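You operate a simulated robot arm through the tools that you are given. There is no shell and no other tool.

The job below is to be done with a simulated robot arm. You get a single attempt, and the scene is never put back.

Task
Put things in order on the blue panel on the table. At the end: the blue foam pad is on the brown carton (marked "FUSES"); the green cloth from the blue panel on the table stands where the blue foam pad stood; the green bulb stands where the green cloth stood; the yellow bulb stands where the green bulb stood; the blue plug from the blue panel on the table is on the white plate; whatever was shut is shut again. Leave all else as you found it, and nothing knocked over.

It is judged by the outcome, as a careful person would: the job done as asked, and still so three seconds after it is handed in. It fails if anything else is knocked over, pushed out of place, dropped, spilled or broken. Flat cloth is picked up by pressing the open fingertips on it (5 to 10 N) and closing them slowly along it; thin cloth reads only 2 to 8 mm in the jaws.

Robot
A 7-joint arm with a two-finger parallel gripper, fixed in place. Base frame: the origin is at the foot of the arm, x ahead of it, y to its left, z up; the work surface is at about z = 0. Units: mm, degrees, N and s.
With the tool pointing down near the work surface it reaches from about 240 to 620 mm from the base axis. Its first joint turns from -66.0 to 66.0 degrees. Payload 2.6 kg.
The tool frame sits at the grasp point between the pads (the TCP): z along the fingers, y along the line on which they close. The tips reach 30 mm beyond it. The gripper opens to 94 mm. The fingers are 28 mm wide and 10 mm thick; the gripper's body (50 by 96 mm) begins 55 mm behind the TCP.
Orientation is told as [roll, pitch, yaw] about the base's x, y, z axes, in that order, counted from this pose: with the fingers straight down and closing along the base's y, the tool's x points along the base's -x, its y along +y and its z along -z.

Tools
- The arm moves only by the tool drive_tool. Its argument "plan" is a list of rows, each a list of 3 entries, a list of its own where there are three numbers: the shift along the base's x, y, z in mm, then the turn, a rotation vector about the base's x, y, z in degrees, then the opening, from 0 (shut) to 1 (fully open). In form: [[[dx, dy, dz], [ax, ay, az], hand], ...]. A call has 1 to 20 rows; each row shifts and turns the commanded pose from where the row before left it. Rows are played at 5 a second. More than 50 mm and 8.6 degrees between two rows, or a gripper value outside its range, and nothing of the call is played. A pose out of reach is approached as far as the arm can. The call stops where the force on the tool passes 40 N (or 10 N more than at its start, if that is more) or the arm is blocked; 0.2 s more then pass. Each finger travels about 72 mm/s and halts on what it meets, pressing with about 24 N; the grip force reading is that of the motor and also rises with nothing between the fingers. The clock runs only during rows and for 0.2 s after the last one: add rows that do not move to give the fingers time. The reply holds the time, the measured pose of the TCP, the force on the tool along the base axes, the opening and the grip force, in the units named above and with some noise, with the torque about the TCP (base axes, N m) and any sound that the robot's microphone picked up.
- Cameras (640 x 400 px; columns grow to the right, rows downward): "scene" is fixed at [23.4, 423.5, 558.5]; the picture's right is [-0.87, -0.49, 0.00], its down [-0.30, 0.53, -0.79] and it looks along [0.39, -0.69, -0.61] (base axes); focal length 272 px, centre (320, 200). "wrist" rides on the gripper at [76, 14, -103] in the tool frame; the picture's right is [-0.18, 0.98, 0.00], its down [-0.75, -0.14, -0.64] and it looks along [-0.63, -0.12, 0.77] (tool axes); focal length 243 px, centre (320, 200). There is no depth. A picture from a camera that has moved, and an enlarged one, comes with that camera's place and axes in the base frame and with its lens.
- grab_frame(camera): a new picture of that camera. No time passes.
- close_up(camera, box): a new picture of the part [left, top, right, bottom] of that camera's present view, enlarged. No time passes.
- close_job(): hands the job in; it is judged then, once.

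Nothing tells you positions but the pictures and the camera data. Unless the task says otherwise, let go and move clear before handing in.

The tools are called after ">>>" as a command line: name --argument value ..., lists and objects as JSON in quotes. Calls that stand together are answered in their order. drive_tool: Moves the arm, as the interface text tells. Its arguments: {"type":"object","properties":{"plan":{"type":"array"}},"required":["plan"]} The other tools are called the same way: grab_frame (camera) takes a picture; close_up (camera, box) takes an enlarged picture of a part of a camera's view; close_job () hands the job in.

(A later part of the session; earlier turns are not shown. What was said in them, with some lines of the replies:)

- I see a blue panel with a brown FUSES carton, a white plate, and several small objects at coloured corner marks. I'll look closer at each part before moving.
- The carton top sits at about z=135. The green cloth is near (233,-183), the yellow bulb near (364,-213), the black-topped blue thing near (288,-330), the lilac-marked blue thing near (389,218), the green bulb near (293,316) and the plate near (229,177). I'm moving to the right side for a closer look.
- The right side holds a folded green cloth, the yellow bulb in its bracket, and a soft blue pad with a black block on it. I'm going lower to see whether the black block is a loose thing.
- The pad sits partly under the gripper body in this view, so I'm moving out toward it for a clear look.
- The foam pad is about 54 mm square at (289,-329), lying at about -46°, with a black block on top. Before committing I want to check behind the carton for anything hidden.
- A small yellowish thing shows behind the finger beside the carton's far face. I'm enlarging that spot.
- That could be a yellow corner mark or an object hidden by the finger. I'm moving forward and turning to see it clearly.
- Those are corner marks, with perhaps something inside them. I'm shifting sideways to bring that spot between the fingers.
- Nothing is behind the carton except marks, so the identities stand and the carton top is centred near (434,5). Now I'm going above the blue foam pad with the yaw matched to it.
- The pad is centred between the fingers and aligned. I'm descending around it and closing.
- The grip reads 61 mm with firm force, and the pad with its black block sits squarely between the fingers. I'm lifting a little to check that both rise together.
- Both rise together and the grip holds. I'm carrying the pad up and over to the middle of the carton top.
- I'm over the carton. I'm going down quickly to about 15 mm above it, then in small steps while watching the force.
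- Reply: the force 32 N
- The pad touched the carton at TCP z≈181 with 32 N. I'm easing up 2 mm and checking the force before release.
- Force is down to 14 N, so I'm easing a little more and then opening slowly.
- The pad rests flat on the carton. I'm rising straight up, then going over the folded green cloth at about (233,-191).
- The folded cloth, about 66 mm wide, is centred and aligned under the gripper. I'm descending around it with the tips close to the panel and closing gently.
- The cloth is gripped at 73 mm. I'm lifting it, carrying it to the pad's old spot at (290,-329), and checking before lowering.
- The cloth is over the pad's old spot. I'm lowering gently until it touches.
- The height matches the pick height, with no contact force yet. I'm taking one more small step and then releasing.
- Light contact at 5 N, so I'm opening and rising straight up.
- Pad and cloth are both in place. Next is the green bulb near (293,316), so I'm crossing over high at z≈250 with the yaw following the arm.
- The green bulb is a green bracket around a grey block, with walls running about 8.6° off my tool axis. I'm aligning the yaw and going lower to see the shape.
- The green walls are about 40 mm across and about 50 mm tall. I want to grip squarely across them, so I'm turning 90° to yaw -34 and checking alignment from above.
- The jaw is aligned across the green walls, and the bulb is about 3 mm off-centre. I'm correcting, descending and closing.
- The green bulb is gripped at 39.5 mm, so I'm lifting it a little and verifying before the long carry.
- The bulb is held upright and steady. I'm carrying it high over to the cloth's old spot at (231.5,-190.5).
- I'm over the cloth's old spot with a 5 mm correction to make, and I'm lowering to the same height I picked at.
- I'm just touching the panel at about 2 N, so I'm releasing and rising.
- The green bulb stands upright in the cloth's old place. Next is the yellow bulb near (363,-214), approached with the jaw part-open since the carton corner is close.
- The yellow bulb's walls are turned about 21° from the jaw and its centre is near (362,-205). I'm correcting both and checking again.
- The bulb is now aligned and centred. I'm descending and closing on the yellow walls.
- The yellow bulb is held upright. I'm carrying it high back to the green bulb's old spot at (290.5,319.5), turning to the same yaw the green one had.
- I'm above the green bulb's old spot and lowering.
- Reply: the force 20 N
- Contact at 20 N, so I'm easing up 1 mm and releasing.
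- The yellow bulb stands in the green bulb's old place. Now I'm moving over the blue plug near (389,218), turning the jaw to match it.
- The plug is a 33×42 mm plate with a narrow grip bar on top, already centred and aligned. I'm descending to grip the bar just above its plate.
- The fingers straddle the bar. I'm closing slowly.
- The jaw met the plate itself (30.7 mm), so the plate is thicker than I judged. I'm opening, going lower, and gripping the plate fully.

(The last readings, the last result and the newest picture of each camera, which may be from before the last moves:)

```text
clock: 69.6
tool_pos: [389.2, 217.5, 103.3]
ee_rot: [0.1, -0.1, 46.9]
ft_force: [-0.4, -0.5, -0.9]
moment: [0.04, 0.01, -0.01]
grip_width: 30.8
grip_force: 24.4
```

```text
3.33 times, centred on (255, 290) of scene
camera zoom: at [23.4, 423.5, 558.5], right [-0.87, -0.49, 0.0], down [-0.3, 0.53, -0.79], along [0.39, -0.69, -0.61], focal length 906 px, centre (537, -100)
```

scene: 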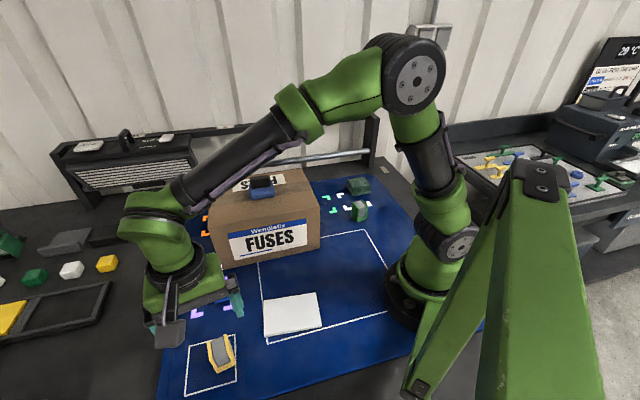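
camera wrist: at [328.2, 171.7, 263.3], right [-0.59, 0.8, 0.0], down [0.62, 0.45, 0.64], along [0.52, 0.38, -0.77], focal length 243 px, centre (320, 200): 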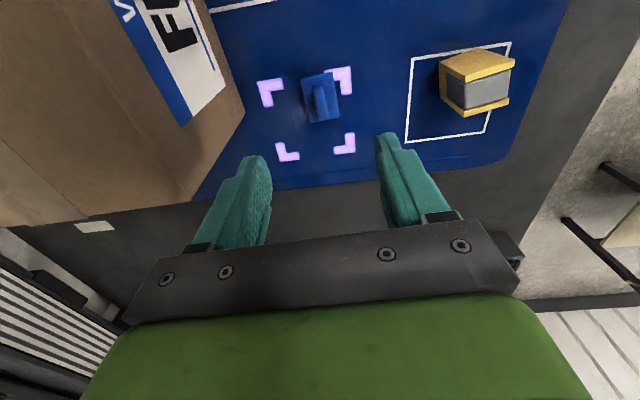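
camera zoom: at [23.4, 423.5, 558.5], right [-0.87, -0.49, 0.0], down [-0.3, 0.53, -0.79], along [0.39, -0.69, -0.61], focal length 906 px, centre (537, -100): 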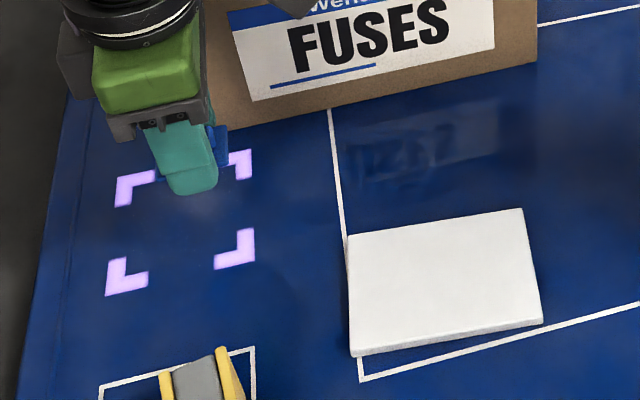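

The plug is held firmly. The white plate is centred near (230,180) and about 10 mm thick, so I'm carrying the plug there.

>>> drive_tool --plan '[[[-20, -4, 20], [0, 0, 0], 0.15], [[-34, -8, 0], [0, 0, -1.5], 0.15], [[-34, -8, 0], [0, 0, -1.5], 0.15], [[-34, -8, 0], [0, 0, -1.5], 0.15], [[-34, -8, 0], [0, 0, -1.5], 0.15], [[0, 0, 0], [0, 0, 0], 0.15]]'

>>> grab_frame --camera "wrist"

>>> close_up --camera "scene" --box '[200, 230, 370, 360]'

```text
clock: 71.0
tool_pos: [231.7, 182.7, 124.9]
ee_rot: [0.0, -0.2, 40.9]
ft_force: [-0.3, 0.0, 0.3]
moment: [0.0, 0.0, 0.0]
grip_width: 30.9
grip_force: 24.1
```

```text
taken
camera wrist: at [166.5, 142.8, 227.1], right [-0.5, 0.86, 0.0], down [0.66, 0.39, 0.64], along [0.55, 0.33, -0.77], focal length 243 px, centre (320, 200)
```

wrist: 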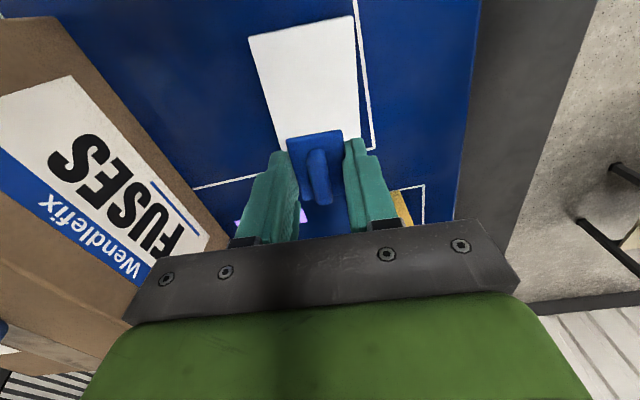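

```text
3.08 times, centred on (285, 295) of scene
camera zoom: at [23.4, 423.5, 558.5], right [-0.87, -0.49, 0.0], down [-0.3, 0.53, -0.79], along [0.39, -0.69, -0.61], focal length 836 px, centre (428, -92)
```

zoom: 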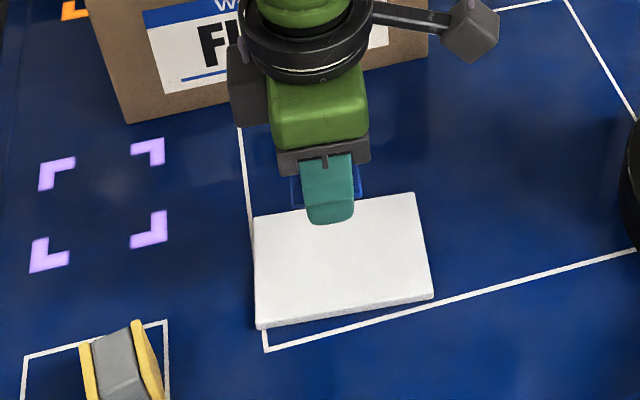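

The plug is over the plate centre. I'm lowering carefully until it touches.

>>> drive_tool --plan '[[[-1, -2, -40], [0, 0, 0], 0.15], [[0, 0, -25], [0, 0, 0], 0.15], [[0, 0, -8], [0, 0, 0], 0.15], [[0, 0, -3], [0, 0, 0], 0.15], [[0, 0, 0], [0, 0, 0], 0.15]]'

>>> close_up --camera "scene" --box '[230, 260, 350, 350]'

```text
clock: 72.2
tool_pos: [231.6, 180.4, 50.2]
ee_rot: [0.0, -0.1, 40.9]
ft_force: [0.5, -0.5, 0.0]
moment: [0.03, 0.01, 0.02]
grip_width: 30.4
grip_force: 24.1
```

```text
4.44 times, centred on (290, 305) of scene
camera zoom: at [23.4, 423.5, 558.5], right [-0.87, -0.49, 0.0], down [-0.3, 0.53, -0.79], along [0.39, -0.69, -0.61], focal length 1208 px, centre (453, -267)
```

zoom: 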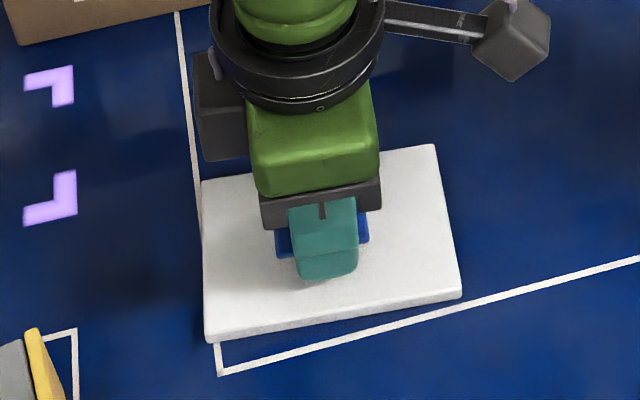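

>>> drive_tool --plan '[[[0, 0, -1.5], [0, 0, 0], 0.15], [[0, 0, -1.5], [0, 0, 0], 0.15], [[0, 0, 0], [0, 0, 0], 0.15]]'

```text
clock: 73.0
tool_pos: [232.7, 179.8, 46.8]
ee_rot: [0.0, -0.2, 40.8]
ft_force: [0.0, 0.7, -0.9]
moment: [-0.02, -0.01, 0.02]
grip_width: 31.0
grip_force: 24.0
```

No contact yet at z≈47, so I'm continuing in 1 mm steps.

>>> drive_tool --plan '[[[0, 0, -1], [0, 0, 0], 0.15], [[0, 0, -1], [0, 0, 0], 0.15], [[0, 0, 0], [0, 0, 0], 0.15]]'

```text
clock: 73.8
tool_pos: [233.4, 181.5, 44.6]
ee_rot: [0.0, -0.2, 40.9]
ft_force: [-5.3, -2.6, 23.7]
moment: [-0.06, 0.19, -0.01]
grip_width: 30.6
grip_force: 23.9
```

Contact at z≈44.6, so I'm easing up slightly and releasing.

>>> drive_tool --plan '[[[0, 0, 0.9], [0, 0, 0], 0.15], [[0, 0, 0], [0, 0, 0], 0.38], [[0, 0, 0], [0, 0, 0], 0.45], [[0, 0, 0], [0, 0, 0], 0.55], [[0, 0, 0], [0, 0, 0], 0.65], [[0, 0, 25], [0, 0, 0], 0.7], [[0, 0, 45], [0, 0, 0], 0.8], [[0, 0, 45], [0, 0, 0], 1], [[0, 0, 45], [0, 0, 0], 1], [[0, 0, 45], [0, 0, 0], 1], [[0, 0, 0], [0, 0, 0], 1]]'

>>> grab_frame --camera "wrist"

>>> grab_frame --camera "scene"

>>> close_up --camera "scene" --box '[170, 250, 350, 400]'

>>> close_up --camera "scene" --box '[190, 140, 410, 280]'

```text
clock: 76.2
tool_pos: [233.0, 180.2, 251.1]
ee_rot: [0.1, 0.0, 41.0]
ft_force: [-0.5, -0.8, -0.5]
moment: [-0.05, 0.0, -0.03]
grip_width: 93.8
grip_force: 0.0
```

```text
taken
camera wrist: at [166.4, 140.2, 353.4], right [-0.51, 0.86, 0.0], down [0.66, 0.39, 0.64], along [0.55, 0.33, -0.77], focal length 243 px, centre (320, 200)
```

wrist: 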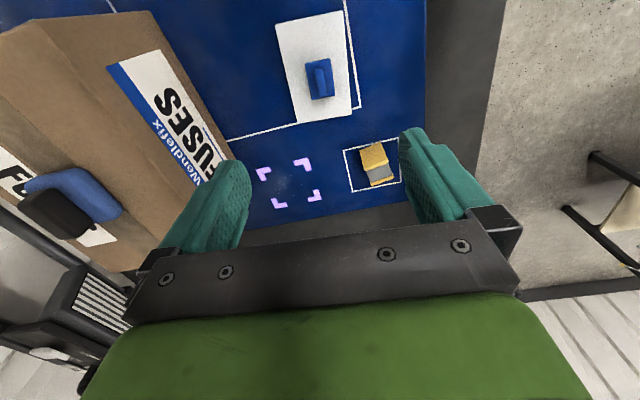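

```text
taken
```

scene: 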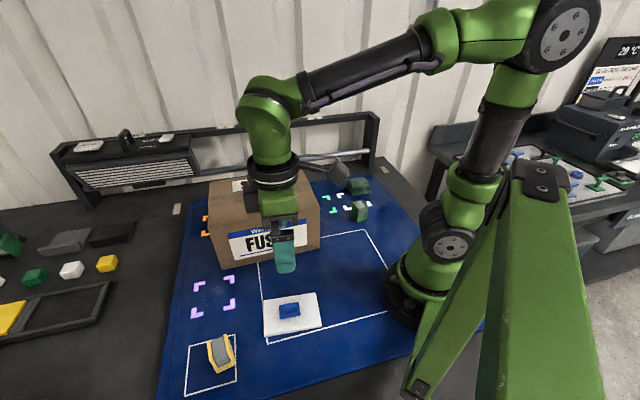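

```text
2.67 times, centred on (260, 325) of scene
camera zoom: at [23.4, 423.5, 558.5], right [-0.87, -0.49, 0.0], down [-0.3, 0.53, -0.79], along [0.39, -0.69, -0.61], focal length 725 px, centre (480, -133)
```

zoom: 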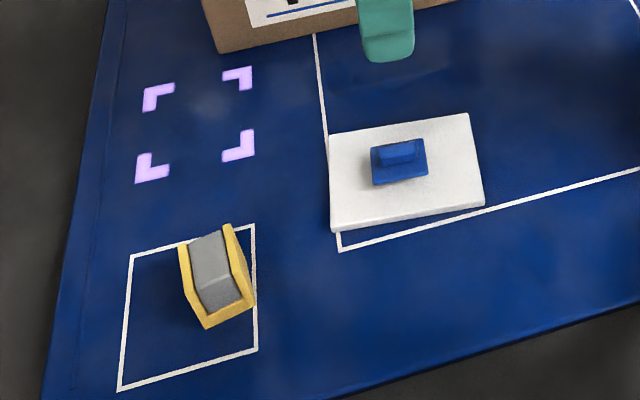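

```text
2.86 times, centred on (300, 210) of scene
camera zoom: at [23.4, 423.5, 558.5], right [-0.87, -0.49, 0.0], down [-0.3, 0.53, -0.79], along [0.39, -0.69, -0.61], focal length 776 px, centre (377, 171)
```

zoom: 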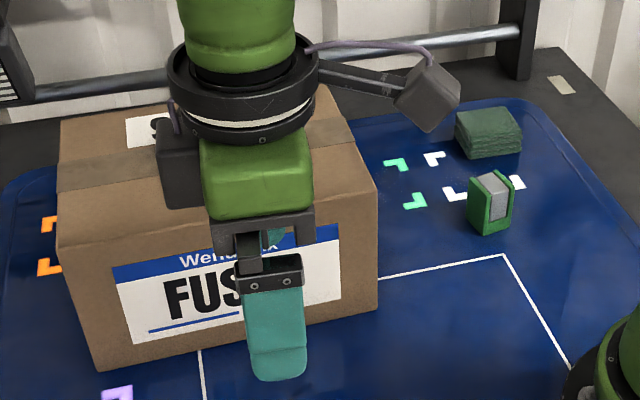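

All five moves look done. I'm raising the arm clear for one last unobstructed look at the carton.

>>> drive_tool --plan '[[[5, 20, 40], [0, 0, 0], 1], [[5, 20, 40], [0, 0, 0], 1], [[5, 30, 30], [0, 0, 0], 1], [[5, 40, 0], [0, 0, 0], 1], [[0, 0, 0], [0, 0, 0], 1], [[0, 0, 0], [0, 0, 0], 1]]'

>>> grab_frame --camera "scene"

>>> grab_frame --camera "wrist"

```text
clock: 77.6
tool_pos: [252.7, 293.0, 360.9]
ee_rot: [0.1, -0.1, 40.9]
ft_force: [0.2, 0.3, -0.1]
moment: [0.0, -0.01, 0.01]
grip_width: 94.0
grip_force: 0.0
```

```text
taken
```

scene: 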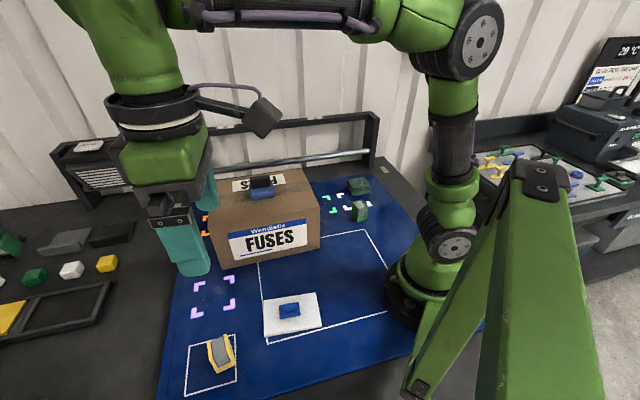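

```text
taken
camera wrist: at [186.7, 253.3, 463.8], right [-0.5, 0.86, 0.0], down [0.66, 0.39, 0.64], along [0.55, 0.33, -0.77], focal length 243 px, centre (320, 200)
```

wrist: 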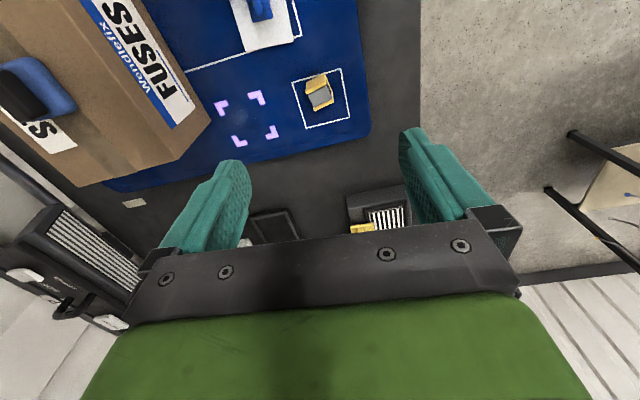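

The pad is on the carton, the cloth is at the pad's old spot, and the green bulb is at the cloth's old spot. The yellow bulb is at the green bulb's old spot and the plug is on the plate. The carton hasn't moved, everything is upright and the gripper is clear, so I'm handing in.

>>> close_job

```text
The job is handed in.
```

I finished the job and handed it in. The last pictures show everything upright and in place:

- **Blue foam pad:** it lies flat near the middle of the FUSES carton's top. The black block on it stayed put. I took it to be part of the pad and didn't test whether it was loose.
- **Green cloth:** it's where the blue foam pad stood, still folded.
- **Green bulb:** it stands upright where the green cloth stood.
- **Yellow bulb:** it stands upright where the green bulb stood, turned the same way the green one was.
- **Blue plug:** the one from the panel is near the middle of the white plate.

The carton stayed closed and I opened nothing else. I saw nothing else moved or knocked over. The gripper is empty and clear of the panel.
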